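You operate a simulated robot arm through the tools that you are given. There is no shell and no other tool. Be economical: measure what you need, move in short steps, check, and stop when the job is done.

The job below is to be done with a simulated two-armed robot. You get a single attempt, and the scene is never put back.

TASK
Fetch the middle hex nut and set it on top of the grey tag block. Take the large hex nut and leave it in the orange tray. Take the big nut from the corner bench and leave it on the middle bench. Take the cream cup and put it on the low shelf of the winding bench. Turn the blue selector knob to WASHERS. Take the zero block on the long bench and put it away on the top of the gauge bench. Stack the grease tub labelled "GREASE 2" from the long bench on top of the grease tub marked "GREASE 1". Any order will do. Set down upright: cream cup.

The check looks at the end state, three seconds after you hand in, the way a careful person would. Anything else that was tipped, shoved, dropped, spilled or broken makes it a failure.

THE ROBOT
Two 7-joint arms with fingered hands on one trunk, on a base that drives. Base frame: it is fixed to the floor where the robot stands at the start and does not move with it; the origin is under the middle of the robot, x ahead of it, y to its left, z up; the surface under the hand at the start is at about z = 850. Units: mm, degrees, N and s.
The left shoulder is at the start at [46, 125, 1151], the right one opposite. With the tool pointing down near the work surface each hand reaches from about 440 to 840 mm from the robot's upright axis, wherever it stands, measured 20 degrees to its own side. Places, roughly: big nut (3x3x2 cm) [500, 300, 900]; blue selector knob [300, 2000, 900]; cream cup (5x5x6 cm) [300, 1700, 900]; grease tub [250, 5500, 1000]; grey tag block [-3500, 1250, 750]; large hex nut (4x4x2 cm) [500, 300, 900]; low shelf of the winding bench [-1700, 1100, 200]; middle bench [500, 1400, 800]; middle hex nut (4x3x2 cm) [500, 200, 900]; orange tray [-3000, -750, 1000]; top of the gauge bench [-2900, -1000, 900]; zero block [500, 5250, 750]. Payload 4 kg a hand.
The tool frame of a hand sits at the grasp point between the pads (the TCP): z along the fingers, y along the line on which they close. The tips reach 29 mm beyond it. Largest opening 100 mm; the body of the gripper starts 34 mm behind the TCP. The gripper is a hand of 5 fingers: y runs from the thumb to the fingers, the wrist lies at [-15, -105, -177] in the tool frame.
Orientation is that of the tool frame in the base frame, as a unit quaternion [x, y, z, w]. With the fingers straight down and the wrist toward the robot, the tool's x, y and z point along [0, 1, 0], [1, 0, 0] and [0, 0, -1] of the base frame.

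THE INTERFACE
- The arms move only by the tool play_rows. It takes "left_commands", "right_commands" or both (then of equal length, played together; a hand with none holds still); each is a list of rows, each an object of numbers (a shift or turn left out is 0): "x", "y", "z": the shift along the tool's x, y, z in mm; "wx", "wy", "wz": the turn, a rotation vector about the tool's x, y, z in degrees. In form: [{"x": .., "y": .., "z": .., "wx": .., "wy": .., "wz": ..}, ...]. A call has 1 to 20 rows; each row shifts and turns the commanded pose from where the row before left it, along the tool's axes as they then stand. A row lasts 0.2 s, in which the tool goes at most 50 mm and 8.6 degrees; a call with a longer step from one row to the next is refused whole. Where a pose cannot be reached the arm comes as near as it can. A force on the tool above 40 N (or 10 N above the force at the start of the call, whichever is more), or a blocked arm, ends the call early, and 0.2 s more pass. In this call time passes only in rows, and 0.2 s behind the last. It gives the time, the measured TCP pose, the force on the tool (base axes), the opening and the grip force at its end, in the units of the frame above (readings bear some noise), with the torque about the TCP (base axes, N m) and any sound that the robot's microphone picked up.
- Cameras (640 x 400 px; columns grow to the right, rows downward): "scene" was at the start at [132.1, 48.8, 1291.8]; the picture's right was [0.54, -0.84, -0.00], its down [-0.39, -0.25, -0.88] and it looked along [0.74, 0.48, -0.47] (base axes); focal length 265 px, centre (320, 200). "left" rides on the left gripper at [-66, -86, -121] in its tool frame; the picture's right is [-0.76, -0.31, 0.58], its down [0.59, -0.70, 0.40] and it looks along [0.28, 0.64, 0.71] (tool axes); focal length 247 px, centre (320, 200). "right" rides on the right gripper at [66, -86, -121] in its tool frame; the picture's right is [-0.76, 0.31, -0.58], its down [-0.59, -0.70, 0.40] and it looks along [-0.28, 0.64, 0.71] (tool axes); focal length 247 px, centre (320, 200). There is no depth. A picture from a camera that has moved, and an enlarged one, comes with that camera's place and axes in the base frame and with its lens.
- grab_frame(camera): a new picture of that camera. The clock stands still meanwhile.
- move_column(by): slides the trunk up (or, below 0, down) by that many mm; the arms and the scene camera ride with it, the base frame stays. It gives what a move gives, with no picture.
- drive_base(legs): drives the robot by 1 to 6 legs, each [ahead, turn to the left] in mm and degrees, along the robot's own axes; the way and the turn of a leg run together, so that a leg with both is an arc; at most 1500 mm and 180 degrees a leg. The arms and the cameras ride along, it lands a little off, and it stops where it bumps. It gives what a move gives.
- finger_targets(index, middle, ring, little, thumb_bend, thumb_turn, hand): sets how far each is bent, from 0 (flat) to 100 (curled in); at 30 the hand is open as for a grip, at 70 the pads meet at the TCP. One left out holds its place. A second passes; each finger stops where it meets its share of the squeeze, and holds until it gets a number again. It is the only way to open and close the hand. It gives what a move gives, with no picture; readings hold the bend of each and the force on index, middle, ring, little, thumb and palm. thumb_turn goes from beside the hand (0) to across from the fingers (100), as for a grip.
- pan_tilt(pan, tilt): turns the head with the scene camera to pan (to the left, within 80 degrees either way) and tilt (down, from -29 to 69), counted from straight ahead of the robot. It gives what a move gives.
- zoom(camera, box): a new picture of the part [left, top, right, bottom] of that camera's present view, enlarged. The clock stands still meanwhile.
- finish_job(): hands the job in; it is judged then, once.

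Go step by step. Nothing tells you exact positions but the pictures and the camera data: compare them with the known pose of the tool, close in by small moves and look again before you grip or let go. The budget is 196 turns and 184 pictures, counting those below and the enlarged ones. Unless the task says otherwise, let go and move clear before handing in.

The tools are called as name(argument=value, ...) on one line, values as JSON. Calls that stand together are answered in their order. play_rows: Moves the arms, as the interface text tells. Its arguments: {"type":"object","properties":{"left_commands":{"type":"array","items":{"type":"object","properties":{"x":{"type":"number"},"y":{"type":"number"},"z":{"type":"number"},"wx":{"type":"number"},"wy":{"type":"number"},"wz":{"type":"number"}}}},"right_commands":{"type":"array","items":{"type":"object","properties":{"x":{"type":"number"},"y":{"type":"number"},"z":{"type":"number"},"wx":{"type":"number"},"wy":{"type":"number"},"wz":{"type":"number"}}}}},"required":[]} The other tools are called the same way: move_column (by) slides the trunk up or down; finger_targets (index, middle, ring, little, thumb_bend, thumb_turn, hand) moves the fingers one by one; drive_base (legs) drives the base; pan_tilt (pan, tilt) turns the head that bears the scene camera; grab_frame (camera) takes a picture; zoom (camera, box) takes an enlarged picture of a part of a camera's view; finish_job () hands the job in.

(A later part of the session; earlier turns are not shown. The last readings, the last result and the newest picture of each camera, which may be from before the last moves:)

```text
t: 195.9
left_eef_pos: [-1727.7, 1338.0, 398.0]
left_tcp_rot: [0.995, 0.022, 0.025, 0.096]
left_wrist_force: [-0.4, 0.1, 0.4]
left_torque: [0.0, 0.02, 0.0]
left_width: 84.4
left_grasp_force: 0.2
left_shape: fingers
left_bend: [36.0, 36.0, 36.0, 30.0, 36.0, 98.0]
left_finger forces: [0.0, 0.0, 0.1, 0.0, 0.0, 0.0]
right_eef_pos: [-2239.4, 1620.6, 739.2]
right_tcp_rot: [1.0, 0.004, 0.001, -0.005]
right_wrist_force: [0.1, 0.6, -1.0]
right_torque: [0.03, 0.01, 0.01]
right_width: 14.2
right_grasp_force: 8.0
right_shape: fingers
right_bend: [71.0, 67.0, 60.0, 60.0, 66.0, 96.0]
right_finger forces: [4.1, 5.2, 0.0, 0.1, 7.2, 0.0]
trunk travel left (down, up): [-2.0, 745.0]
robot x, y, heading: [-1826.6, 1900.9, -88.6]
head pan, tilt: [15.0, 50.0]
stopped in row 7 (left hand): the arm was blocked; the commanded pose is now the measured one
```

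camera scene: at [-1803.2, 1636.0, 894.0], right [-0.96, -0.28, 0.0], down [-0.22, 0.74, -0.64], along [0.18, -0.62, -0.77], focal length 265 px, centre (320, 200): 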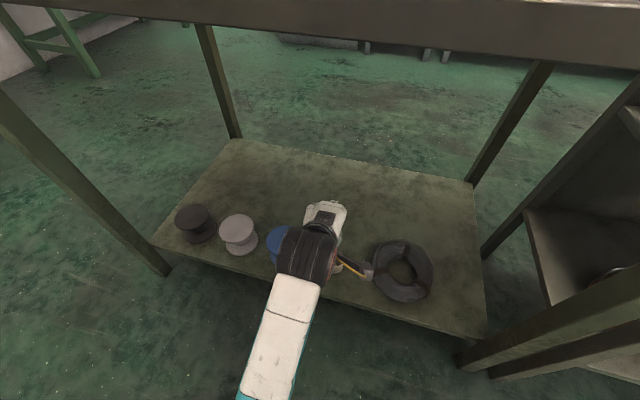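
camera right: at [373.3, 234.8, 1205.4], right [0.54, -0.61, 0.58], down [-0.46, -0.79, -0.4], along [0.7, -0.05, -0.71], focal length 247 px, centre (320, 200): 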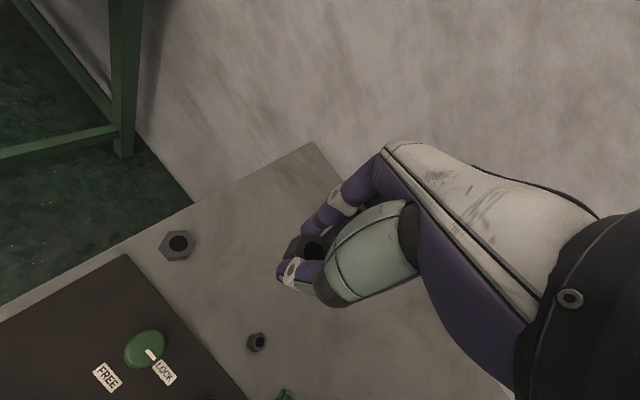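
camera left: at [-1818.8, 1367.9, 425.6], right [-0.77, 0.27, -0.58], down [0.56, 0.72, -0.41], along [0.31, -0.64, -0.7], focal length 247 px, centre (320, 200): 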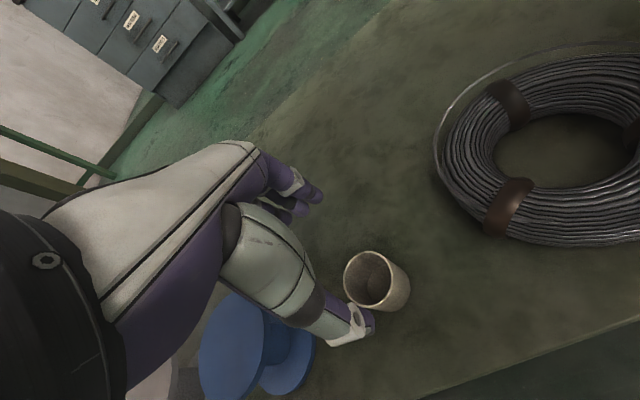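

pan_tilt(pan=25, tilt=69)

grab_frame(camera="scene")

grab_frame(camera="left")

```text
t: 196.7
left_eef_pos: [-1728.8, 1337.7, 399.0]
left_tcp_rot: [0.995, 0.021, 0.024, 0.096]
left_wrist_force: [1.6, -0.1, -0.1]
left_torque: [0.0, 0.01, 0.0]
left_width: 84.2
left_grasp_force: 0.2
left_shape: fingers
left_bend: [36.0, 36.0, 36.0, 30.0, 36.0, 98.0]
left_finger forces: [0.1, 0.0, 0.0, 0.0, 0.1, 0.0]
right_eef_pos: [-2238.6, 1622.3, 740.4]
right_tcp_rot: [1.0, 0.005, 0.0, -0.005]
right_wrist_force: [0.6, -0.6, -0.7]
right_torque: [-0.02, -0.01, -0.03]
right_width: 14.3
right_grasp_force: 7.9
right_shape: fingers
right_bend: [71.0, 67.0, 60.0, 60.0, 66.0, 96.0]
right_finger forces: [4.1, 5.1, 0.0, 0.0, 7.2, 0.1]
trunk travel left (down, up): [-2.0, 745.0]
robot x, y, heading: [-1827.8, 1904.0, -88.7]
head pan, tilt: [25.0, 68.8]
```

```text
90 pictures are left
camera scene: at [-1800.1, 1659.8, 872.2], right [-0.9, -0.44, 0.0], down [-0.41, 0.83, -0.36], along [0.16, -0.32, -0.93], focal length 265 px, centre (320, 200)
```

scene: 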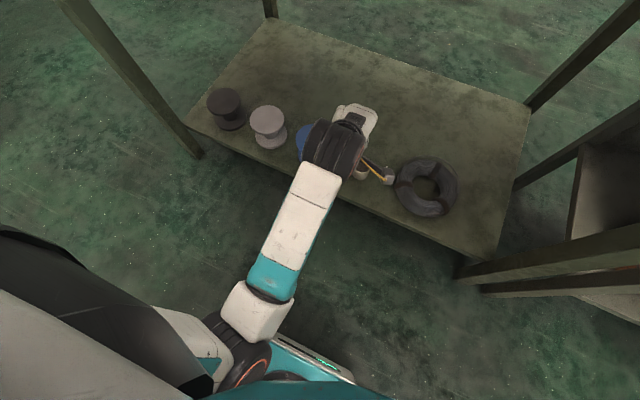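

```text
89 pictures are left
camera left: at [-1802.9, 1441.9, 498.0], right [-0.74, 0.15, -0.66], down [0.58, 0.64, -0.5], along [0.35, -0.75, -0.56], focal length 247 px, centre (320, 200)
```

left: 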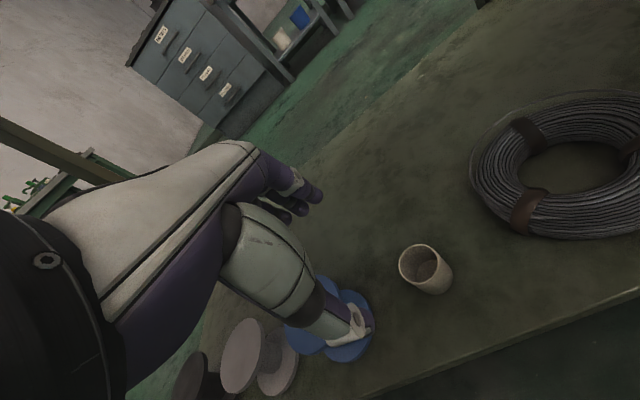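

The elbow is resting against the robot's own base. I raise the trunk a bit (hand staying well below the bench top), then retract.

move_column(by=110)

play_rows(left_commands=[{"y": -25, "z": 25}, {"y": -30, "z": 25}, {"y": -35, "z": 15}, {"y": -40}, {"y": -40}, {"y": -40}, {"y": -20}, {}])

grab_frame(camera="scene")

```text
t: 198.1
left_eef_pos: [-1720.5, 1329.8, 516.1]
left_tcp_rot: [0.993, 0.021, 0.035, 0.107]
left_wrist_force: [0.2, 1.0, -1.1]
left_torque: [0.0, 0.02, 0.01]
left_width: 84.4
left_grasp_force: 0.0
left_shape: fingers
left_bend: [36.0, 36.0, 36.0, 30.0, 36.0, 98.0]
left_finger forces: [0.1, 0.1, 0.1, 0.0, 0.1, 0.0]
right_eef_pos: [-2240.1, 1621.5, 850.0]
right_tcp_rot: [1.0, 0.004, 0.0, -0.004]
right_wrist_force: [0.5, -0.6, -0.5]
right_torque: [-0.02, -0.03, 0.02]
right_width: 14.3
right_grasp_force: 8.1
right_shape: fingers
right_bend: [71.0, 67.0, 60.0, 60.0, 66.0, 96.0]
right_finger forces: [4.1, 5.1, 0.0, 0.1, 7.1, 0.0]
trunk travel left (down, up): [-112.0, 635.0]
robot x, y, heading: [-1830.3, 1900.8, -88.6]
head pan, tilt: [25.0, 68.8]
```

```text
t: 198.8
left_eef_pos: [-1717.1, 1310.4, 525.6]
left_tcp_rot: [0.981, 0.025, 0.034, 0.189]
left_wrist_force: [0.2, -0.3, -0.7]
left_torque: [-0.02, -0.03, 0.03]
left_width: 84.4
left_grasp_force: 0.1
left_shape: fingers
left_bend: [36.0, 36.0, 36.0, 30.0, 36.0, 98.0]
left_finger forces: [0.1, 0.1, 0.0, 0.0, 0.0, 0.0]
right_eef_pos: [-2238.8, 1621.4, 850.4]
right_tcp_rot: [1.0, 0.005, 0.0, -0.004]
right_wrist_force: [0.7, -0.2, -1.4]
right_torque: [-0.02, 0.01, 0.01]
right_width: 14.3
right_grasp_force: 7.7
right_shape: fingers
right_bend: [71.0, 67.0, 60.0, 60.0, 66.0, 96.0]
right_finger forces: [4.3, 5.2, 0.0, 0.1, 7.0, 0.0]
trunk travel left (down, up): [-112.0, 635.0]
robot x, y, heading: [-1827.4, 1904.6, -88.8]
head pan, tilt: [25.0, 68.8]
stopped in row 3 (left hand): the arm was blocked; the commanded pose is now the measured one
```

```text
88 pictures are left
camera scene: at [-1801.4, 1712.5, 990.0], right [-0.9, -0.45, 0.0], down [-0.41, 0.83, -0.36], along [0.16, -0.32, -0.93], focal length 265 px, centre (320, 200)
```

scene: 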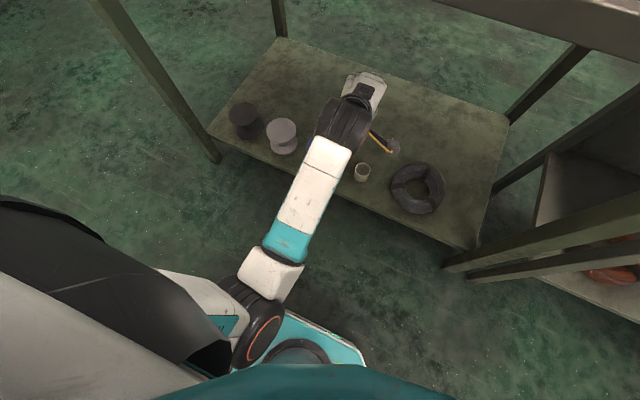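

Retracting is limited by the elbow near the chassis; backing the base up is the better way out. I check what is behind.

pan_tilt(pan=-80, tilt=20)

grab_frame(camera="scene")

pan_tilt(pan=80, tilt=20)

grab_frame(camera="scene")

```text
t: 200.6
left_eef_pos: [-1717.4, 1310.2, 526.6]
left_tcp_rot: [0.981, 0.024, 0.035, 0.189]
left_wrist_force: [0.5, 0.2, 0.3]
left_torque: [-0.01, 0.01, 0.02]
left_width: 84.4
left_grasp_force: 0.0
left_shape: fingers
left_bend: [36.0, 36.0, 36.0, 30.0, 36.0, 98.0]
left_finger forces: [0.0, 0.1, 0.0, 0.0, 0.0, 0.0]
right_eef_pos: [-2239.0, 1622.3, 850.0]
right_tcp_rot: [1.0, 0.005, 0.0, -0.004]
right_wrist_force: [0.6, -0.2, -0.5]
right_torque: [-0.01, 0.03, 0.01]
right_width: 14.7
right_grasp_force: 7.9
right_shape: fingers
right_bend: [71.0, 67.0, 60.0, 60.0, 66.0, 96.0]
right_finger forces: [4.3, 5.1, 0.0, 0.1, 7.1, 0.0]
trunk travel left (down, up): [-112.0, 635.0]
robot x, y, heading: [-1830.2, 1905.5, -88.5]
head pan, tilt: [-80.0, 20.0]
```

```text
87 pictures are left
camera scene: at [-1917.6, 1744.1, 1057.5], right [-0.2, 0.98, 0.0], down [0.34, 0.07, -0.94], along [-0.92, -0.19, -0.34], focal length 265 px, centre (320, 200)
```

scene: 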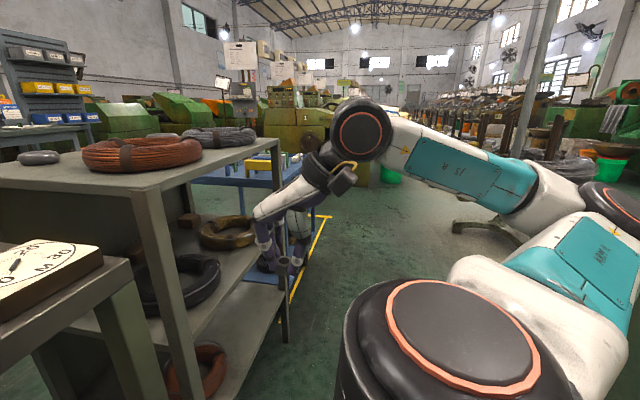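

```text
t: 203.1
left_eef_pos: [-1719.1, 1310.7, 525.3]
left_tcp_rot: [0.981, 0.025, 0.035, 0.189]
left_wrist_force: [0.3, -0.8, -0.7]
left_torque: [-0.02, 0.02, 0.02]
left_width: 84.4
left_grasp_force: 0.1
left_shape: fingers
left_bend: [36.0, 36.0, 36.0, 30.0, 36.0, 98.0]
left_finger forces: [0.0, 0.0, 0.1, 0.0, 0.0, 0.0]
right_eef_pos: [-2238.2, 1621.5, 849.3]
right_tcp_rot: [1.0, 0.004, 0.0, -0.004]
right_wrist_force: [-0.3, 1.3, 0.2]
right_torque: [0.0, 0.0, -0.01]
right_width: 14.1
right_grasp_force: 7.9
right_shape: fingers
right_bend: [71.0, 67.0, 60.0, 60.0, 66.0, 96.0]
right_finger forces: [4.3, 5.1, 0.0, 0.0, 7.1, 0.0]
trunk travel left (down, up): [-112.0, 635.0]
robot x, y, heading: [-1827.4, 1903.2, -88.4]
head pan, tilt: [80.0, 20.0]
```

```text
86 pictures are left
camera scene: at [-1734.3, 1748.7, 1057.6], right [-0.15, -0.99, 0.0], down [-0.34, 0.05, -0.94], along [0.93, -0.14, -0.34], focal length 265 px, centre (320, 200)
```

scene: 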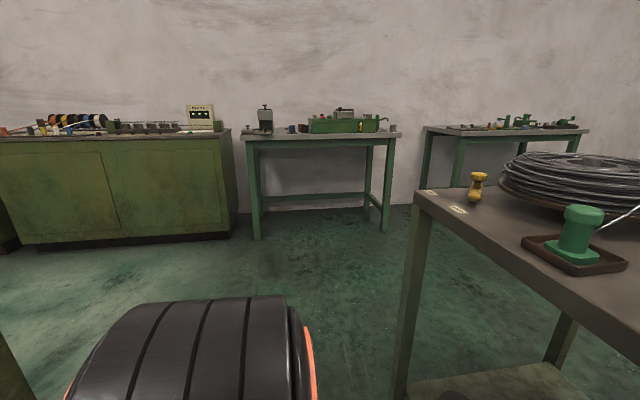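

Open floor behind to the west. I lift the right hand, back up a little, and swing left so the left hand leaves under the bench front.

play_rows(right_commands=[{"z": -40}, {"z": -40}, {"z": -40}, {"z": -40}, {"z": -40}, {}])

drive_base(legs=[[-100, 0]])

```text
t: 204.5
left_eef_pos: [-1718.4, 1311.5, 527.1]
left_tcp_rot: [0.981, 0.026, 0.035, 0.19]
left_wrist_force: [-0.2, -0.3, -0.5]
left_torque: [0.01, -0.01, 0.03]
left_width: 84.3
left_grasp_force: 0.1
left_shape: fingers
left_bend: [36.0, 36.0, 36.0, 30.0, 36.0, 98.0]
left_finger forces: [0.0, 0.1, 0.1, 0.1, 0.0, 0.1]
right_eef_pos: [-2238.3, 1620.7, 1050.8]
right_tcp_rot: [1.0, 0.004, 0.001, -0.004]
right_wrist_force: [0.2, -0.1, -0.3]
right_torque: [0.0, 0.0, -0.01]
right_width: 14.2
right_grasp_force: 8.9
right_shape: fingers
right_bend: [71.0, 67.0, 60.0, 60.0, 66.0, 96.0]
right_finger forces: [4.1, 5.2, 0.1, 0.0, 6.9, 0.1]
trunk travel left (down, up): [-112.0, 635.0]
robot x, y, heading: [-1824.2, 1902.5, -88.5]
head pan, tilt: [80.0, 20.0]
```

```text
t: 205.7
left_eef_pos: [-1718.5, 1387.7, 527.4]
left_tcp_rot: [0.981, 0.025, 0.036, 0.19]
left_wrist_force: [-0.7, -0.5, -0.3]
left_torque: [0.03, 0.0, 0.0]
left_width: 84.7
left_grasp_force: 0.2
left_shape: fingers
left_bend: [36.0, 36.0, 36.0, 30.0, 36.0, 98.0]
left_finger forces: [0.1, 0.0, 0.0, 0.0, 0.0, 0.0]
right_eef_pos: [-2241.2, 1700.0, 1051.2]
right_tcp_rot: [1.0, 0.003, 0.0, -0.003]
right_wrist_force: [0.0, -0.4, -1.3]
right_torque: [-0.02, 0.0, -0.01]
right_width: 14.0
right_grasp_force: 8.2
right_shape: fingers
right_bend: [71.0, 67.0, 60.0, 60.0, 66.0, 96.0]
right_finger forces: [4.4, 5.1, 0.0, 0.0, 7.1, 0.0]
trunk travel left (down, up): [-112.0, 635.0]
robot x, y, heading: [-1830.0, 1978.5, -88.5]
head pan, tilt: [80.0, 20.0]
stopped in leg 1: the robot was blocked; the commanded pose is now the measured one
```

drive_base(legs=[[12, 0], [0, 40]])

pan_tilt(pan=-20, tilt=45)

grab_frame(camera="scene")

```text
t: 207.5
left_eef_pos: [-1559.4, 1405.9, 527.2]
left_tcp_rot: [0.969, 0.156, 0.06, 0.184]
left_wrist_force: [-0.2, -0.6, 0.1]
left_torque: [-0.03, -0.01, 0.01]
left_width: 84.4
left_grasp_force: 0.1
left_shape: fingers
left_bend: [36.0, 36.0, 36.0, 30.0, 36.0, 98.0]
left_finger forces: [0.0, 0.1, 0.1, 0.0, 0.0, 0.0]
right_eef_pos: [-2144.1, 1566.5, 1052.4]
right_tcp_rot: [0.99, 0.139, 0.001, 0.001]
right_wrist_force: [-0.5, -1.7, -1.8]
right_torque: [-0.02, -0.04, 0.02]
right_width: 13.8
right_grasp_force: 9.0
right_shape: fingers
right_bend: [65.0, 67.0, 60.0, 60.0, 66.0, 96.0]
right_finger forces: [4.6, 5.2, 0.0, 0.0, 7.5, 0.0]
trunk travel left (down, up): [-112.0, 635.0]
robot x, y, heading: [-1827.6, 1947.9, -78.2]
head pan, tilt: [80.0, 20.0]
stopped in leg 2: the robot was blocked; the commanded pose is now the measured one
```

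```text
t: 209.3
left_eef_pos: [-1558.1, 1406.6, 528.1]
left_tcp_rot: [0.968, 0.159, 0.06, 0.184]
left_wrist_force: [0.1, -0.4, 0.2]
left_torque: [-0.01, -0.01, -0.01]
left_width: 84.3
left_grasp_force: 0.0
left_shape: fingers
left_bend: [36.0, 36.0, 36.0, 30.0, 36.0, 98.0]
left_finger forces: [0.0, 0.1, 0.0, 0.0, 0.0, 0.1]
right_eef_pos: [-2144.0, 1565.7, 1053.0]
right_tcp_rot: [0.99, 0.141, 0.0, 0.002]
right_wrist_force: [0.0, 0.4, -0.2]
right_torque: [0.04, 0.01, -0.03]
right_width: 14.1
right_grasp_force: 8.7
right_shape: fingers
right_bend: [65.0, 67.0, 60.0, 60.0, 66.0, 96.0]
right_finger forces: [4.7, 5.2, 0.0, 0.0, 7.5, 0.0]
trunk travel left (down, up): [-112.0, 635.0]
robot x, y, heading: [-1824.7, 1946.0, -78.1]
head pan, tilt: [-20.0, 45.0]
```

```text
85 pictures are left
camera scene: at [-1811.3, 1728.7, 1018.7], right [-0.99, 0.14, 0.0], down [0.1, 0.7, -0.71], along [-0.1, -0.7, -0.71], focal length 265 px, centre (320, 200)
```

scene: 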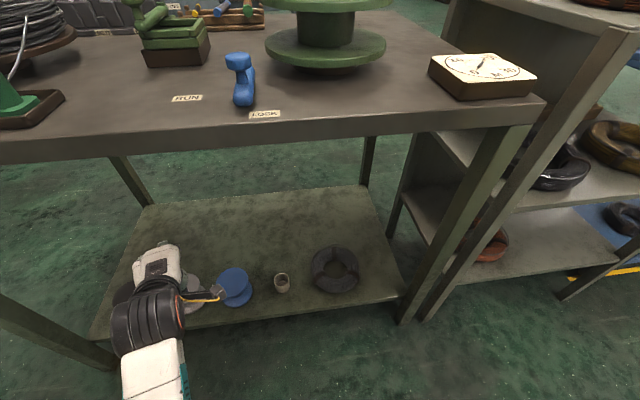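

The cup is standing fine. To get the fingers out from under the edge, I rotate the hand about its wrist so the fingers swing back toward the robot.

play_rows(left_commands=[{"y": -25, "z": 12, "wx": 8}, {"y": -25, "z": 12, "wx": 8}, {"y": -25, "z": 12, "wx": 8}, {"y": -25, "z": 12, "wx": 8}, {"y": -25, "z": 12, "wx": 8}, {}])

grab_frame(camera="scene")

```text
t: 210.7
left_eef_pos: [-1576.5, 1522.2, 454.0]
left_tcp_rot: [0.972, 0.171, 0.023, -0.159]
left_wrist_force: [-0.6, -0.5, 0.3]
left_torque: [-0.02, 0.01, 0.01]
left_width: 84.8
left_grasp_force: 0.0
left_shape: fingers
left_bend: [36.0, 36.0, 36.0, 30.0, 36.0, 98.0]
left_finger forces: [0.0, 0.0, 0.1, 0.0, 0.0, 0.0]
right_eef_pos: [-2143.6, 1566.9, 1052.5]
right_tcp_rot: [0.99, 0.139, 0.0, 0.002]
right_wrist_force: [0.0, 0.5, -1.1]
right_torque: [-0.01, 0.02, 0.01]
right_width: 13.6
right_grasp_force: 8.5
right_shape: fingers
right_bend: [65.0, 67.0, 60.0, 60.0, 66.0, 96.0]
right_finger forces: [4.6, 5.2, 0.0, 0.0, 7.5, 0.1]
trunk travel left (down, up): [-112.0, 635.0]
robot x, y, heading: [-1827.3, 1946.7, -78.4]
head pan, tilt: [-20.0, 45.0]
```

```text
84 pictures are left
camera scene: at [-1811.5, 1729.0, 1018.8], right [-0.99, 0.14, 0.0], down [0.1, 0.7, -0.71], along [-0.1, -0.7, -0.71], focal length 265 px, centre (320, 200)
```

scene: 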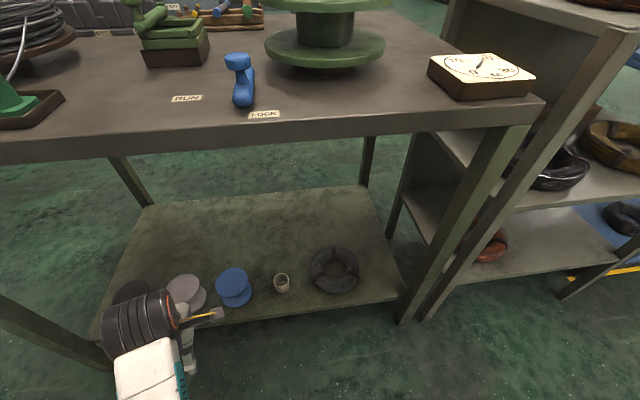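

Hand is clear of the bench edge. Raise the trunk.

move_column(by=200)

grab_frame(camera="scene")

```text
t: 212.8
left_eef_pos: [-1583.7, 1507.4, 665.5]
left_tcp_rot: [0.974, 0.171, 0.007, -0.146]
left_wrist_force: [0.5, 0.1, -1.1]
left_torque: [0.05, -0.01, -0.03]
left_width: 84.5
left_grasp_force: 0.0
left_shape: fingers
left_bend: [36.0, 36.0, 36.0, 30.0, 36.0, 98.0]
left_finger forces: [0.1, 0.0, 0.0, 0.0, 0.0, 0.0]
right_eef_pos: [-2144.3, 1566.4, 1253.0]
right_tcp_rot: [0.99, 0.14, 0.001, 0.001]
right_wrist_force: [0.9, 0.0, -0.5]
right_torque: [0.03, 0.0, 0.0]
right_width: 14.0
right_grasp_force: 8.4
right_shape: fingers
right_bend: [65.0, 67.0, 60.0, 60.0, 66.0, 96.0]
right_finger forces: [4.5, 5.2, 0.1, 0.0, 7.5, 0.0]
trunk travel left (down, up): [-312.0, 435.0]
robot x, y, heading: [-1831.7, 1948.4, -78.0]
head pan, tilt: [-20.0, 45.0]
```

```text
83 pictures are left
camera scene: at [-1826.7, 1800.5, 1226.8], right [-0.99, 0.14, 0.0], down [0.1, 0.7, -0.71], along [-0.1, -0.7, -0.71], focal length 265 px, centre (320, 200)
```

scene: 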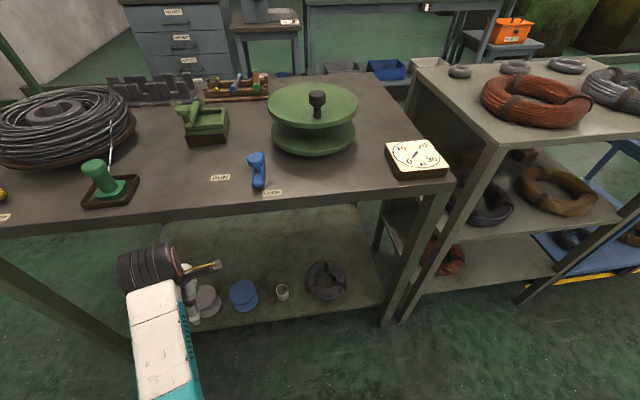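

move_column(by=300)

pan_tilt(pan=-75, tilt=20)

grab_frame(camera="scene")

```text
t: 215.8
left_eef_pos: [-1589.7, 1511.7, 959.7]
left_tcp_rot: [0.974, 0.169, 0.004, -0.152]
left_wrist_force: [0.0, 0.6, 0.0]
left_torque: [-0.02, -0.04, -0.01]
left_width: 84.6
left_grasp_force: 0.1
left_shape: fingers
left_bend: [36.0, 36.0, 36.0, 30.0, 36.0, 98.0]
left_finger forces: [0.1, 0.0, 0.0, 0.0, 0.0, 0.0]
right_eef_pos: [-2144.8, 1567.8, 1553.2]
right_tcp_rot: [0.99, 0.139, 0.001, 0.003]
right_wrist_force: [-0.1, 0.0, -0.6]
right_torque: [-0.02, 0.04, 0.01]
right_width: 14.0
right_grasp_force: 8.6
right_shape: fingers
right_bend: [65.0, 67.0, 60.0, 60.0, 66.0, 96.0]
right_finger forces: [4.5, 5.1, 0.1, 0.1, 7.5, 0.0]
trunk travel left (down, up): [-612.0, 135.0]
robot x, y, heading: [-1825.6, 1947.2, -78.2]
head pan, tilt: [-20.0, 45.0]
```

```text
t: 217.1
left_eef_pos: [-1589.6, 1513.3, 959.5]
left_tcp_rot: [0.973, 0.17, 0.004, -0.154]
left_wrist_force: [0.9, 0.6, 0.8]
left_torque: [0.02, 0.02, 0.03]
left_width: 84.4
left_grasp_force: 0.1
left_shape: fingers
left_bend: [36.0, 36.0, 36.0, 30.0, 36.0, 98.0]
left_finger forces: [0.0, 0.0, 0.0, 0.0, 0.1, 0.0]
right_eef_pos: [-2145.1, 1567.1, 1553.3]
right_tcp_rot: [0.99, 0.138, 0.0, 0.002]
right_wrist_force: [0.1, 0.2, -1.2]
right_torque: [0.0, -0.02, -0.02]
right_width: 14.1
right_grasp_force: 8.5
right_shape: fingers
right_bend: [65.0, 67.0, 60.0, 60.0, 66.0, 96.0]
right_finger forces: [4.4, 5.3, 0.0, 0.0, 7.5, 0.1]
trunk travel left (down, up): [-612.0, 135.0]
robot x, y, heading: [-1825.4, 1948.8, -78.1]
head pan, tilt: [-75.0, 20.0]
```

```text
82 pictures are left
camera scene: at [-1906.3, 1877.1, 1568.9], right [-0.45, 0.89, 0.0], down [0.31, 0.16, -0.94], along [-0.84, -0.43, -0.34], focal length 265 px, centre (320, 200)
```

scene: 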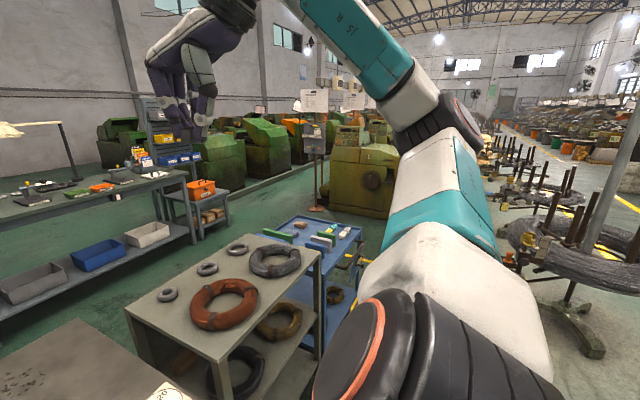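

Ahead is a rack of coils and beyond it a blue cart with blocks on it, near the tag block's place. Zooming in.

zoom(camera="scene", box=[250, 200, 370, 280])

```text
5.00 times, centred on (310, 240) of scene
camera zoom: at [-1906.3, 1877.1, 1568.9], right [-0.45, 0.89, 0.0], down [0.31, 0.16, -0.94], along [-0.84, -0.43, -0.34], focal length 1326 px, centre (370, 0)
```

zoom: 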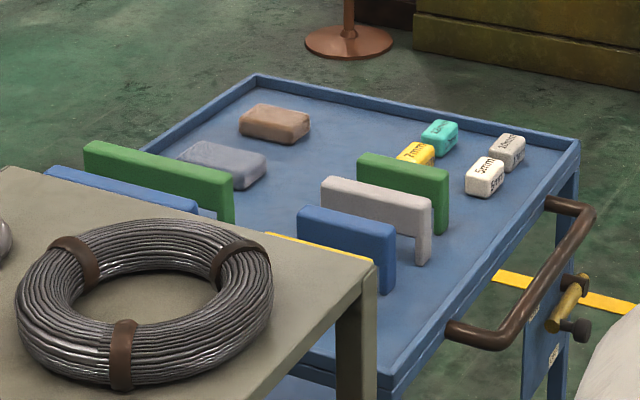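

The grey tagged block sits at about (−3430, 1305) on the blue cart. I drive west and turn to face the cart from the north.

drive_base(legs=[[50, 0], [0, -101], [1420, 0], [0, 90]])

pan_tilt(pan=-15, tilt=50)

grab_frame(camera="scene")

```text
t: 233.0
left_eef_pos: [-3063.1, 1430.2, 954.6]
left_tcp_rot: [0.984, 0.084, 0.019, -0.157]
left_wrist_force: [-0.3, 0.0, 0.0]
left_torque: [0.02, -0.01, 0.0]
left_width: 84.5
left_grasp_force: 0.1
left_shape: fingers
left_bend: [36.0, 36.0, 36.0, 30.0, 36.0, 98.0]
left_finger forces: [0.1, 0.0, 0.1, 0.0, 0.1, 0.0]
right_eef_pos: [-3602.9, 1576.8, 1553.5]
right_tcp_rot: [0.999, 0.051, 0.001, 0.002]
right_wrist_force: [0.0, 0.0, -0.6]
right_torque: [0.02, -0.01, -0.01]
right_width: 13.5
right_grasp_force: 8.8
right_shape: fingers
right_bend: [71.0, 67.0, 60.0, 60.0, 66.0, 96.0]
right_finger forces: [4.3, 5.5, 0.0, 0.1, 7.2, 0.0]
trunk travel left (down, up): [-612.0, 135.0]
robot x, y, heading: [-3225.3, 1893.4, -88.3]
head pan, tilt: [-75.0, 20.0]
```

```text
t: 234.3
left_eef_pos: [-3063.2, 1429.3, 957.0]
left_tcp_rot: [0.984, 0.083, 0.02, -0.155]
left_wrist_force: [-0.3, -0.1, 0.2]
left_torque: [-0.03, 0.03, 0.03]
left_width: 84.4
left_grasp_force: 0.0
left_shape: fingers
left_bend: [36.0, 36.0, 36.0, 30.0, 36.0, 98.0]
left_finger forces: [0.1, 0.1, 0.1, 0.0, 0.1, 0.0]
right_eef_pos: [-3602.5, 1577.7, 1553.1]
right_tcp_rot: [0.999, 0.052, 0.0, 0.002]
right_wrist_force: [0.7, 0.3, -1.2]
right_torque: [0.03, 0.0, 0.02]
right_width: 13.5
right_grasp_force: 8.3
right_shape: fingers
right_bend: [71.0, 67.0, 60.0, 60.0, 66.0, 96.0]
right_finger forces: [4.5, 5.6, 0.0, 0.0, 7.2, 0.1]
trunk travel left (down, up): [-612.0, 135.0]
robot x, y, heading: [-3219.5, 1895.7, -88.4]
head pan, tilt: [-15.0, 50.0]
```

```text
80 pictures are left
camera scene: at [-3242.1, 1792.1, 1523.4], right [-0.97, 0.23, 0.0], down [0.18, 0.75, -0.64], along [-0.15, -0.63, -0.77], focal length 265 px, centre (320, 200)
```

scene: 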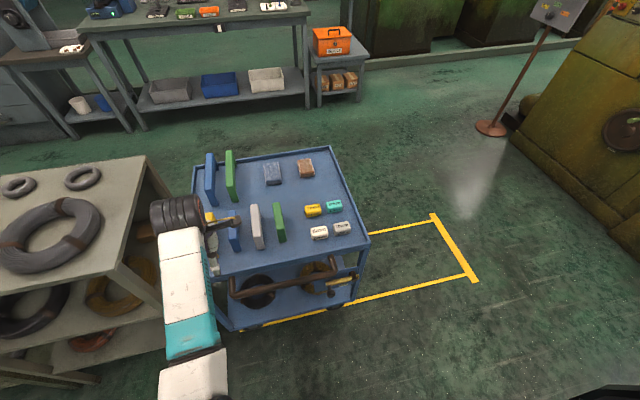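

zoom(camera="scene", box=[280, 180, 380, 260])

```text
5.00 times, centred on (330, 220) of scene
camera zoom: at [-3242.1, 1792.1, 1523.4], right [-0.97, 0.23, 0.0], down [0.18, 0.75, -0.64], along [-0.15, -0.63, -0.77], focal length 1326 px, centre (270, 100)
```

zoom: 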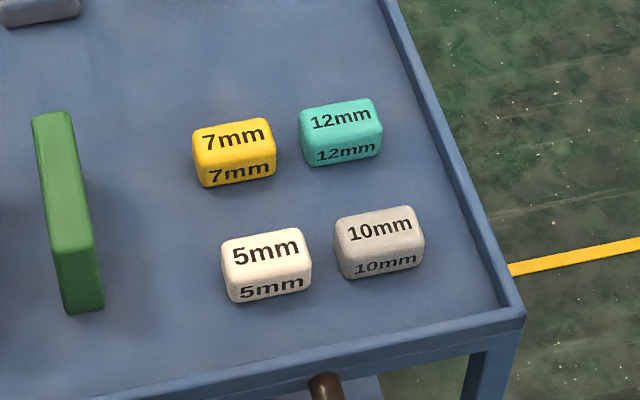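

The grey "10mm" tag block is at (−3435, 1303), top near z≈775. I bring the right hand with the nut above it.

play_rows(right_commands=[{"x": 20, "y": 41}, {"x": 20, "y": 41}, {"x": 20, "y": 41}, {"x": 20, "y": 41}, {"x": 20, "y": 41}, {"x": 20, "y": 41}, {"x": 18, "y": 44}, {"z": 45}, {"z": 45}, {"z": 45}, {"z": 45}, {"z": 45}, {"z": 45}, {"z": 45}, {"z": 45}, {"z": 45}, {"z": 45}, {"z": 45}, {"z": 45}, {}])

grab_frame(camera="right")

grab_frame(camera="scene")

```text
t: 238.5
left_eef_pos: [-3062.4, 1429.5, 955.8]
left_tcp_rot: [0.984, 0.082, 0.02, -0.156]
left_wrist_force: [0.2, 0.1, 0.0]
left_torque: [0.03, 0.01, 0.01]
left_width: 84.6
left_grasp_force: 0.0
left_shape: fingers
left_bend: [36.0, 36.0, 36.0, 30.0, 36.0, 98.0]
left_finger forces: [0.1, 0.0, 0.0, 0.0, 0.0, 0.0]
right_eef_pos: [-3457.4, 1333.6, 1066.5]
right_tcp_rot: [0.999, 0.052, 0.0, 0.001]
right_wrist_force: [0.5, -0.8, -0.1]
right_torque: [-0.01, -0.04, 0.05]
right_width: 13.2
right_grasp_force: 8.9
right_shape: fingers
right_bend: [71.0, 67.0, 60.0, 60.0, 66.0, 96.0]
right_finger forces: [4.2, 5.6, 0.0, 0.1, 7.3, 0.1]
right hand out of reach, approached as far as the arm can: row 18, 19
trunk travel left (down, up): [-612.0, 135.0]
robot x, y, heading: [-3225.8, 1894.2, -88.2]
head pan, tilt: [-15.0, 50.0]
```

```text
78 pictures are left
camera right: at [-3401.2, 1425.5, 1185.5], right [-0.72, -0.38, 0.58], down [-0.66, 0.64, -0.4], along [-0.22, -0.67, -0.71], focal length 247 px, centre (320, 200)
```

right: 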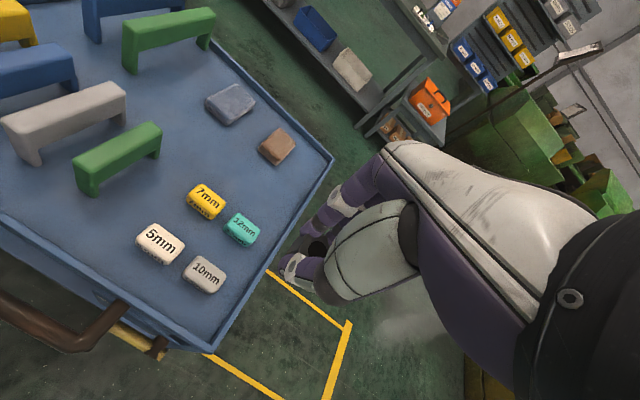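

```text
77 pictures are left
camera scene: at [-3241.5, 1792.0, 1523.4], right [-0.97, 0.23, 0.0], down [0.18, 0.75, -0.64], along [-0.15, -0.63, -0.77], focal length 265 px, centre (320, 200)
```

scene: 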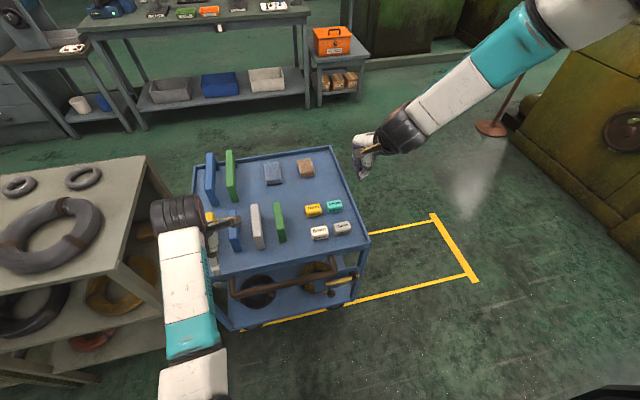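

Out of reach at this trunk height. I raise the left hand and lower the trunk.

play_rows(left_commands=[{"z": -40, "y": -12}, {"z": -40, "y": -12}, {"z": -40, "y": -12}, {"z": -40, "y": -12}, {"z": -40, "y": -12}, {}])

move_column(by=-150)

play_rows(right_commands=[{"x": 9, "y": 14}, {"x": 9, "y": 14}, {}])

grab_frame(camera="right")

```text
t: 239.9
left_eef_pos: [-3058.8, 1417.5, 1156.7]
left_tcp_rot: [0.983, 0.096, 0.038, -0.153]
left_wrist_force: [1.1, 0.0, 0.4]
left_torque: [0.02, 0.02, 0.0]
left_width: 84.4
left_grasp_force: 0.0
left_shape: fingers
left_bend: [36.0, 36.0, 36.0, 30.0, 36.0, 98.0]
left_finger forces: [0.1, 0.0, 0.0, 0.0, 0.1, 0.0]
left hand out of reach, approached as far as the arm can: row 5
right_eef_pos: [-3456.4, 1333.8, 1067.0]
right_tcp_rot: [0.999, 0.051, 0.001, 0.002]
right_wrist_force: [-1.6, -0.4, -0.1]
right_torque: [0.0, 0.03, 0.0]
right_width: 12.7
right_grasp_force: 8.4
right_shape: fingers
right_bend: [71.0, 67.0, 60.0, 60.0, 66.0, 96.0]
right_finger forces: [4.1, 5.6, 0.1, 0.0, 7.1, 0.0]
trunk travel left (down, up): [-612.0, 135.0]
robot x, y, heading: [-3220.4, 1891.0, -88.6]
head pan, tilt: [-15.0, 50.0]
```

```text
t: 241.6
left_eef_pos: [-3057.6, 1415.6, 1001.7]
left_tcp_rot: [0.983, 0.094, 0.035, -0.156]
left_wrist_force: [-0.3, 0.9, -0.3]
left_torque: [0.0, 0.01, 0.02]
left_width: 84.6
left_grasp_force: 0.0
left_shape: fingers
left_bend: [36.0, 36.0, 36.0, 30.0, 36.0, 98.0]
left_finger forces: [0.0, 0.1, 0.0, 0.0, 0.1, 0.1]
right_eef_pos: [-3458.3, 1331.0, 916.9]
right_tcp_rot: [0.999, 0.052, 0.0, 0.002]
right_wrist_force: [0.3, 0.4, -0.6]
right_torque: [-0.02, -0.01, -0.01]
right_width: 13.3
right_grasp_force: 8.4
right_shape: fingers
right_bend: [71.0, 67.0, 60.0, 60.0, 66.0, 96.0]
right_finger forces: [4.1, 5.6, 0.0, 0.1, 7.2, 0.0]
trunk travel left (down, up): [-462.0, 285.0]
robot x, y, heading: [-3220.1, 1891.5, -88.3]
head pan, tilt: [-15.0, 50.0]
```

```text
t: 242.4
left_eef_pos: [-3059.2, 1414.3, 1002.7]
left_tcp_rot: [0.983, 0.095, 0.035, -0.154]
left_wrist_force: [-0.4, -1.2, 0.6]
left_torque: [0.0, 0.0, -0.03]
left_width: 84.4
left_grasp_force: 0.2
left_shape: fingers
left_bend: [36.0, 36.0, 36.0, 30.0, 36.0, 98.0]
left_finger forces: [0.0, 0.0, 0.0, 0.1, 0.0, 0.0]
right_eef_pos: [-3440.3, 1306.9, 924.4]
right_tcp_rot: [0.999, 0.051, 0.002, 0.002]
right_wrist_force: [0.4, -0.1, 0.0]
right_torque: [0.01, 0.01, 0.01]
right_width: 13.5
right_grasp_force: 8.7
right_shape: fingers
right_bend: [71.0, 67.0, 60.0, 60.0, 66.0, 96.0]
right_finger forces: [4.1, 5.6, 0.0, 0.0, 7.2, 0.1]
right hand out of reach, approached as far as the arm can: row 2
trunk travel left (down, up): [-462.0, 285.0]
robot x, y, heading: [-3219.8, 1894.1, -88.3]
head pan, tilt: [-15.0, 50.0]
```

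```text
76 pictures are left
camera right: at [-3384.3, 1400.6, 1042.8], right [-0.72, -0.38, 0.58], down [-0.66, 0.64, -0.4], along [-0.22, -0.67, -0.71], focal length 247 px, centre (320, 200)
```

right: 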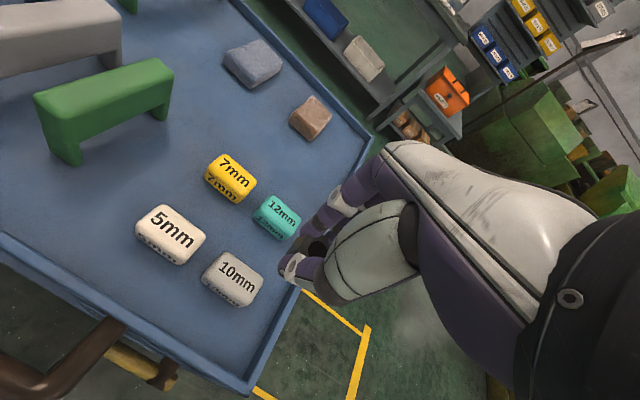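

Near the limit of reach; I drive the base 70 mm closer and pull the hand back correspondingly.

drive_base(legs=[[75, 0]])

play_rows(right_commands=[{"y": -40}, {"y": -33}, {}])

grab_frame(camera="right")

zoom(camera="scene", box=[270, 150, 430, 270])

```text
t: 243.5
left_eef_pos: [-3057.5, 1346.6, 1003.8]
left_tcp_rot: [0.983, 0.094, 0.035, -0.153]
left_wrist_force: [0.2, 0.9, -0.4]
left_torque: [-0.06, 0.03, -0.01]
left_width: 84.5
left_grasp_force: 0.1
left_shape: fingers
left_bend: [36.0, 36.0, 36.0, 30.0, 36.0, 98.0]
left_finger forces: [0.0, 0.0, 0.0, 0.0, 0.0, 0.0]
right_eef_pos: [-3438.5, 1240.7, 925.0]
right_tcp_rot: [0.999, 0.051, 0.001, 0.003]
right_wrist_force: [0.8, 1.1, -1.4]
right_torque: [-0.02, -0.01, 0.01]
right_width: 12.9
right_grasp_force: 8.5
right_shape: fingers
right_bend: [71.0, 67.0, 60.0, 60.0, 66.0, 96.0]
right_finger forces: [4.1, 5.6, 0.1, 0.0, 7.2, 0.0]
trunk travel left (down, up): [-462.0, 285.0]
robot x, y, heading: [-3220.9, 1825.5, -88.3]
head pan, tilt: [-15.0, 50.0]
```

```text
t: 244.3
left_eef_pos: [-3053.6, 1343.9, 1003.9]
left_tcp_rot: [0.983, 0.096, 0.037, -0.154]
left_wrist_force: [0.1, -0.3, -0.4]
left_torque: [-0.02, 0.04, -0.01]
left_width: 84.6
left_grasp_force: 0.0
left_shape: fingers
left_bend: [36.0, 36.0, 36.0, 30.0, 36.0, 98.0]
left_finger forces: [0.1, 0.0, 0.0, 0.0, 0.1, 0.0]
right_eef_pos: [-3444.9, 1310.5, 922.7]
right_tcp_rot: [0.999, 0.051, 0.001, 0.002]
right_wrist_force: [0.4, -1.1, -0.4]
right_torque: [0.0, 0.02, 0.0]
right_width: 12.8
right_grasp_force: 8.0
right_shape: fingers
right_bend: [71.0, 67.0, 60.0, 60.0, 66.0, 96.0]
right_finger forces: [4.1, 5.5, 0.1, 0.0, 7.1, 0.1]
trunk travel left (down, up): [-462.0, 285.0]
robot x, y, heading: [-3220.2, 1823.2, -88.3]
head pan, tilt: [-15.0, 50.0]
```

```text
75 pictures are left
camera right: at [-3389.8, 1403.2, 1042.4], right [-0.72, -0.38, 0.58], down [-0.66, 0.64, -0.4], along [-0.22, -0.67, -0.71], focal length 247 px, centre (320, 200)
```

right: 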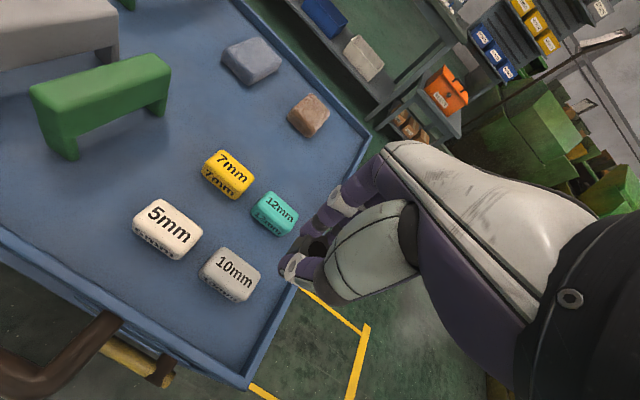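

```text
3.33 times, centred on (350, 210) of scene
camera zoom: at [-3239.6, 1711.5, 1372.5], right [-0.97, 0.23, 0.0], down [0.18, 0.75, -0.64], along [-0.15, -0.63, -0.77], focal length 884 px, centre (220, 167)
```

zoom: 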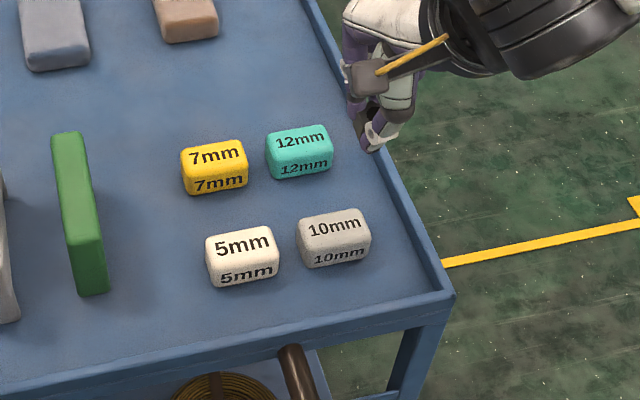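

zoom(camera="right", box=[260, 190, 360, 290])

```text
4.00 times, centred on (310, 240) of right
camera zoom: at [-3389.8, 1403.2, 1042.4], right [-0.72, -0.38, 0.58], down [-0.66, 0.64, -0.4], along [-0.22, -0.67, -0.71], focal length 988 px, centre (360, 40)
```

zoom: 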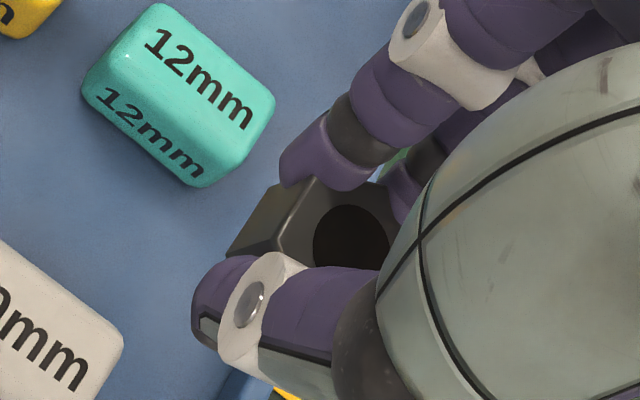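

The nut is centred at the TCP and upright. I align over the block and come down close.

play_rows(right_commands=[{"x": 13.5, "y": 6}, {"z": 35}, {"z": 35}, {"z": 25}, {}])

grab_frame(camera="right")

zoom(camera="scene", box=[290, 170, 400, 250])

```text
t: 245.5
left_eef_pos: [-3053.6, 1342.8, 1002.8]
left_tcp_rot: [0.983, 0.095, 0.038, -0.154]
left_wrist_force: [-0.2, 0.4, -0.5]
left_torque: [-0.01, 0.0, -0.01]
left_width: 84.7
left_grasp_force: 0.0
left_shape: fingers
left_bend: [36.0, 36.0, 36.0, 30.0, 36.0, 98.0]
left_finger forces: [0.0, 0.0, 0.0, 0.0, 0.0, 0.0]
right_eef_pos: [-3431.3, 1304.7, 895.3]
right_tcp_rot: [0.999, 0.051, 0.0, 0.001]
right_wrist_force: [0.6, -0.4, -0.8]
right_torque: [0.0, 0.0, -0.01]
right_width: 12.8
right_grasp_force: 8.3
right_shape: fingers
right_bend: [71.0, 67.0, 60.0, 60.0, 66.0, 96.0]
right_finger forces: [4.1, 5.5, 0.1, 0.0, 7.1, 0.0]
right hand out of reach, approached as far as the arm can: row 2, 3, 4
trunk travel left (down, up): [-462.0, 285.0]
robot x, y, heading: [-3224.3, 1825.2, -88.6]
head pan, tilt: [-15.0, 50.0]
```

```text
72 pictures are left
camera right: at [-3375.4, 1397.6, 1014.7], right [-0.72, -0.38, 0.58], down [-0.66, 0.64, -0.4], along [-0.22, -0.67, -0.71], focal length 247 px, centre (320, 200)
```

right: 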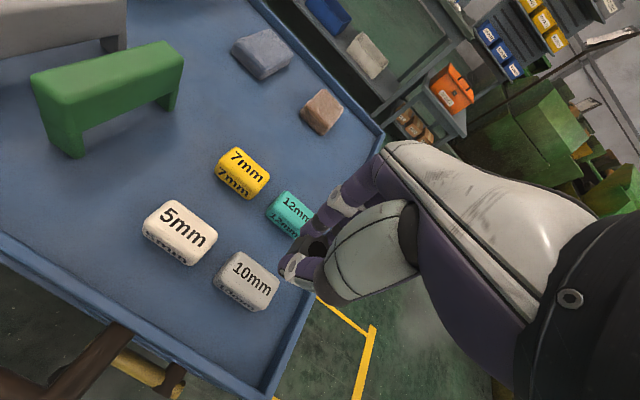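

```text
5.00 times, centred on (345, 210) of scene
camera zoom: at [-3239.7, 1711.4, 1372.5], right [-0.97, 0.23, 0.0], down [0.18, 0.75, -0.64], along [-0.15, -0.63, -0.77], focal length 1326 px, centre (195, 150)
```

zoom: 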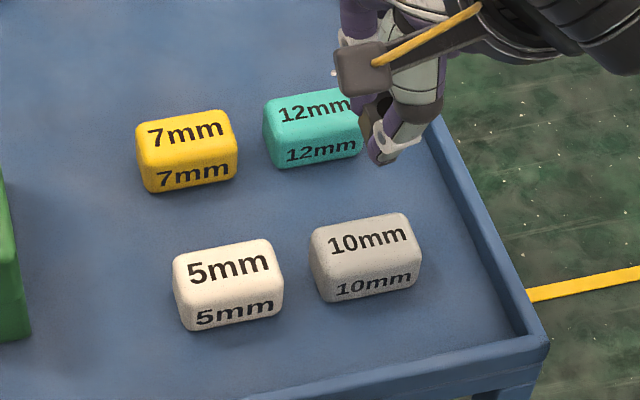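

move_column(by=-68)

grab_frame(camera="right")

zoom(camera="scene", box=[290, 150, 400, 230])

```text
t: 246.5
left_eef_pos: [-3046.7, 1344.3, 935.5]
left_tcp_rot: [0.982, 0.101, 0.045, -0.153]
left_wrist_force: [-0.8, 0.5, 0.6]
left_torque: [-0.02, 0.02, -0.01]
left_width: 84.3
left_grasp_force: 0.0
left_shape: fingers
left_bend: [36.0, 36.0, 36.0, 30.0, 36.0, 98.0]
left_finger forces: [0.0, 0.0, 0.1, 0.0, 0.0, 0.0]
right_eef_pos: [-3432.5, 1307.9, 827.5]
right_tcp_rot: [0.999, 0.051, 0.0, 0.002]
right_wrist_force: [-0.7, 1.0, -0.8]
right_torque: [-0.01, -0.04, -0.01]
right_width: 13.2
right_grasp_force: 8.0
right_shape: fingers
right_bend: [71.0, 67.0, 60.0, 60.0, 66.0, 96.0]
right_finger forces: [4.0, 5.5, 0.1, 0.0, 7.3, 0.0]
trunk travel left (down, up): [-394.0, 353.0]
robot x, y, heading: [-3224.9, 1823.1, -88.3]
head pan, tilt: [-15.0, 50.0]
```

```text
70 pictures are left
camera right: at [-3376.5, 1400.4, 946.3], right [-0.72, -0.38, 0.58], down [-0.66, 0.64, -0.4], along [-0.22, -0.67, -0.71], focal length 247 px, centre (320, 200)
```

right: 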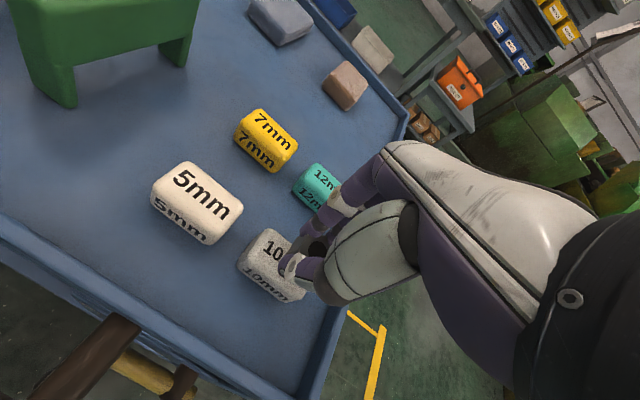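

```text
5.00 times, centred on (345, 190) of scene
camera zoom: at [-3239.3, 1701.4, 1303.8], right [-0.97, 0.23, 0.0], down [0.18, 0.75, -0.64], along [-0.15, -0.63, -0.77], focal length 1326 px, centre (195, 250)
```

zoom: 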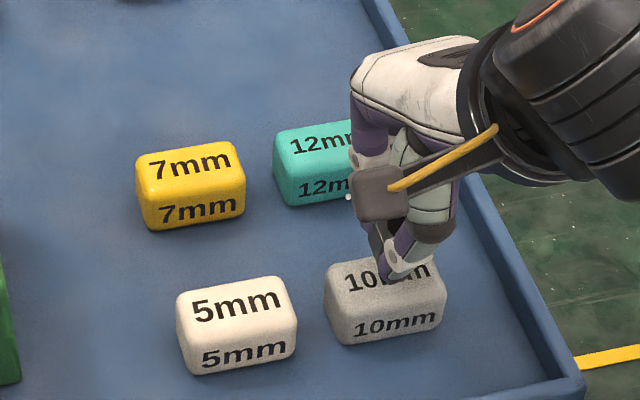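

Close above. A small correction toward the block's centre, then down in fine steps to contact.

play_rows(right_commands=[{"x": 3, "y": -5}, {"z": 6}, {"z": 4}, {"z": 3}, {}])

zoom(camera="scene", box=[310, 160, 390, 220])

zoom(camera="right", box=[210, 190, 370, 320])

```text
t: 247.7
left_eef_pos: [-3047.3, 1343.2, 936.9]
left_tcp_rot: [0.983, 0.1, 0.043, -0.151]
left_wrist_force: [0.5, 0.5, 0.5]
left_torque: [0.02, -0.01, 0.0]
left_width: 84.7
left_grasp_force: 0.1
left_shape: fingers
left_bend: [36.0, 36.0, 36.0, 30.0, 36.0, 98.0]
left_finger forces: [0.0, 0.1, 0.0, 0.0, 0.0, 0.0]
right_eef_pos: [-3430.8, 1312.1, 821.3]
right_tcp_rot: [0.999, 0.051, 0.0, 0.0]
right_wrist_force: [-0.2, 0.9, 0.0]
right_torque: [-0.02, 0.02, -0.02]
right_width: 13.2
right_grasp_force: 8.9
right_shape: fingers
right_bend: [71.0, 67.0, 60.0, 60.0, 66.0, 96.0]
right_finger forces: [4.1, 5.4, 0.0, 0.0, 7.2, 0.1]
right hand out of reach, approached as far as the arm can: row 3, 4
trunk travel left (down, up): [-394.0, 353.0]
robot x, y, heading: [-3221.3, 1824.6, -88.4]
head pan, tilt: [-15.0, 50.0]
```

```text
6.67 times, centred on (350, 190) of scene
camera zoom: at [-3239.3, 1701.0, 1303.6], right [-0.97, 0.23, 0.0], down [0.18, 0.75, -0.64], along [-0.15, -0.63, -0.77], focal length 1767 px, centre (120, 267)
```

zoom: 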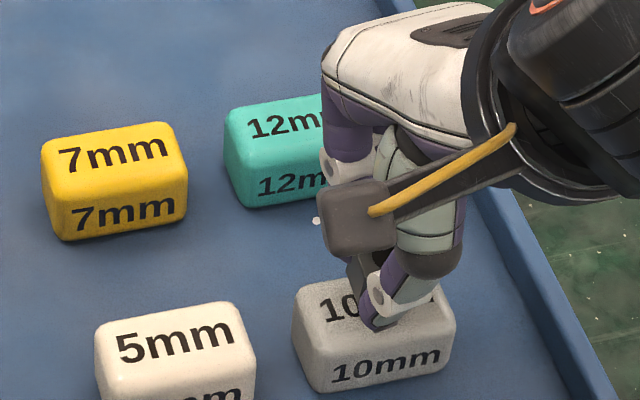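

```text
3.08 times, centred on (290, 255) of right
camera zoom: at [-3373.4, 1404.2, 941.0], right [-0.72, -0.38, 0.58], down [-0.66, 0.64, -0.4], along [-0.22, -0.67, -0.71], focal length 760 px, centre (412, 31)
```

zoom: 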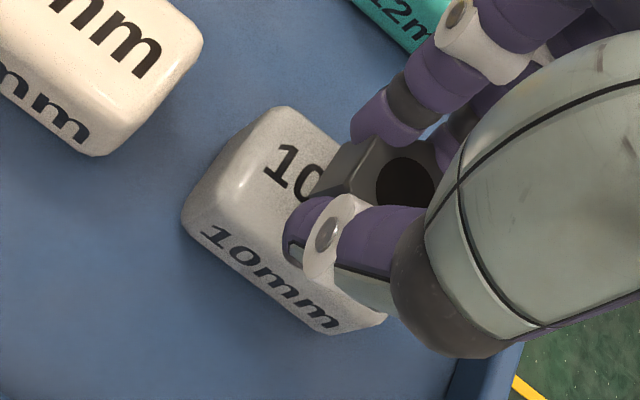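

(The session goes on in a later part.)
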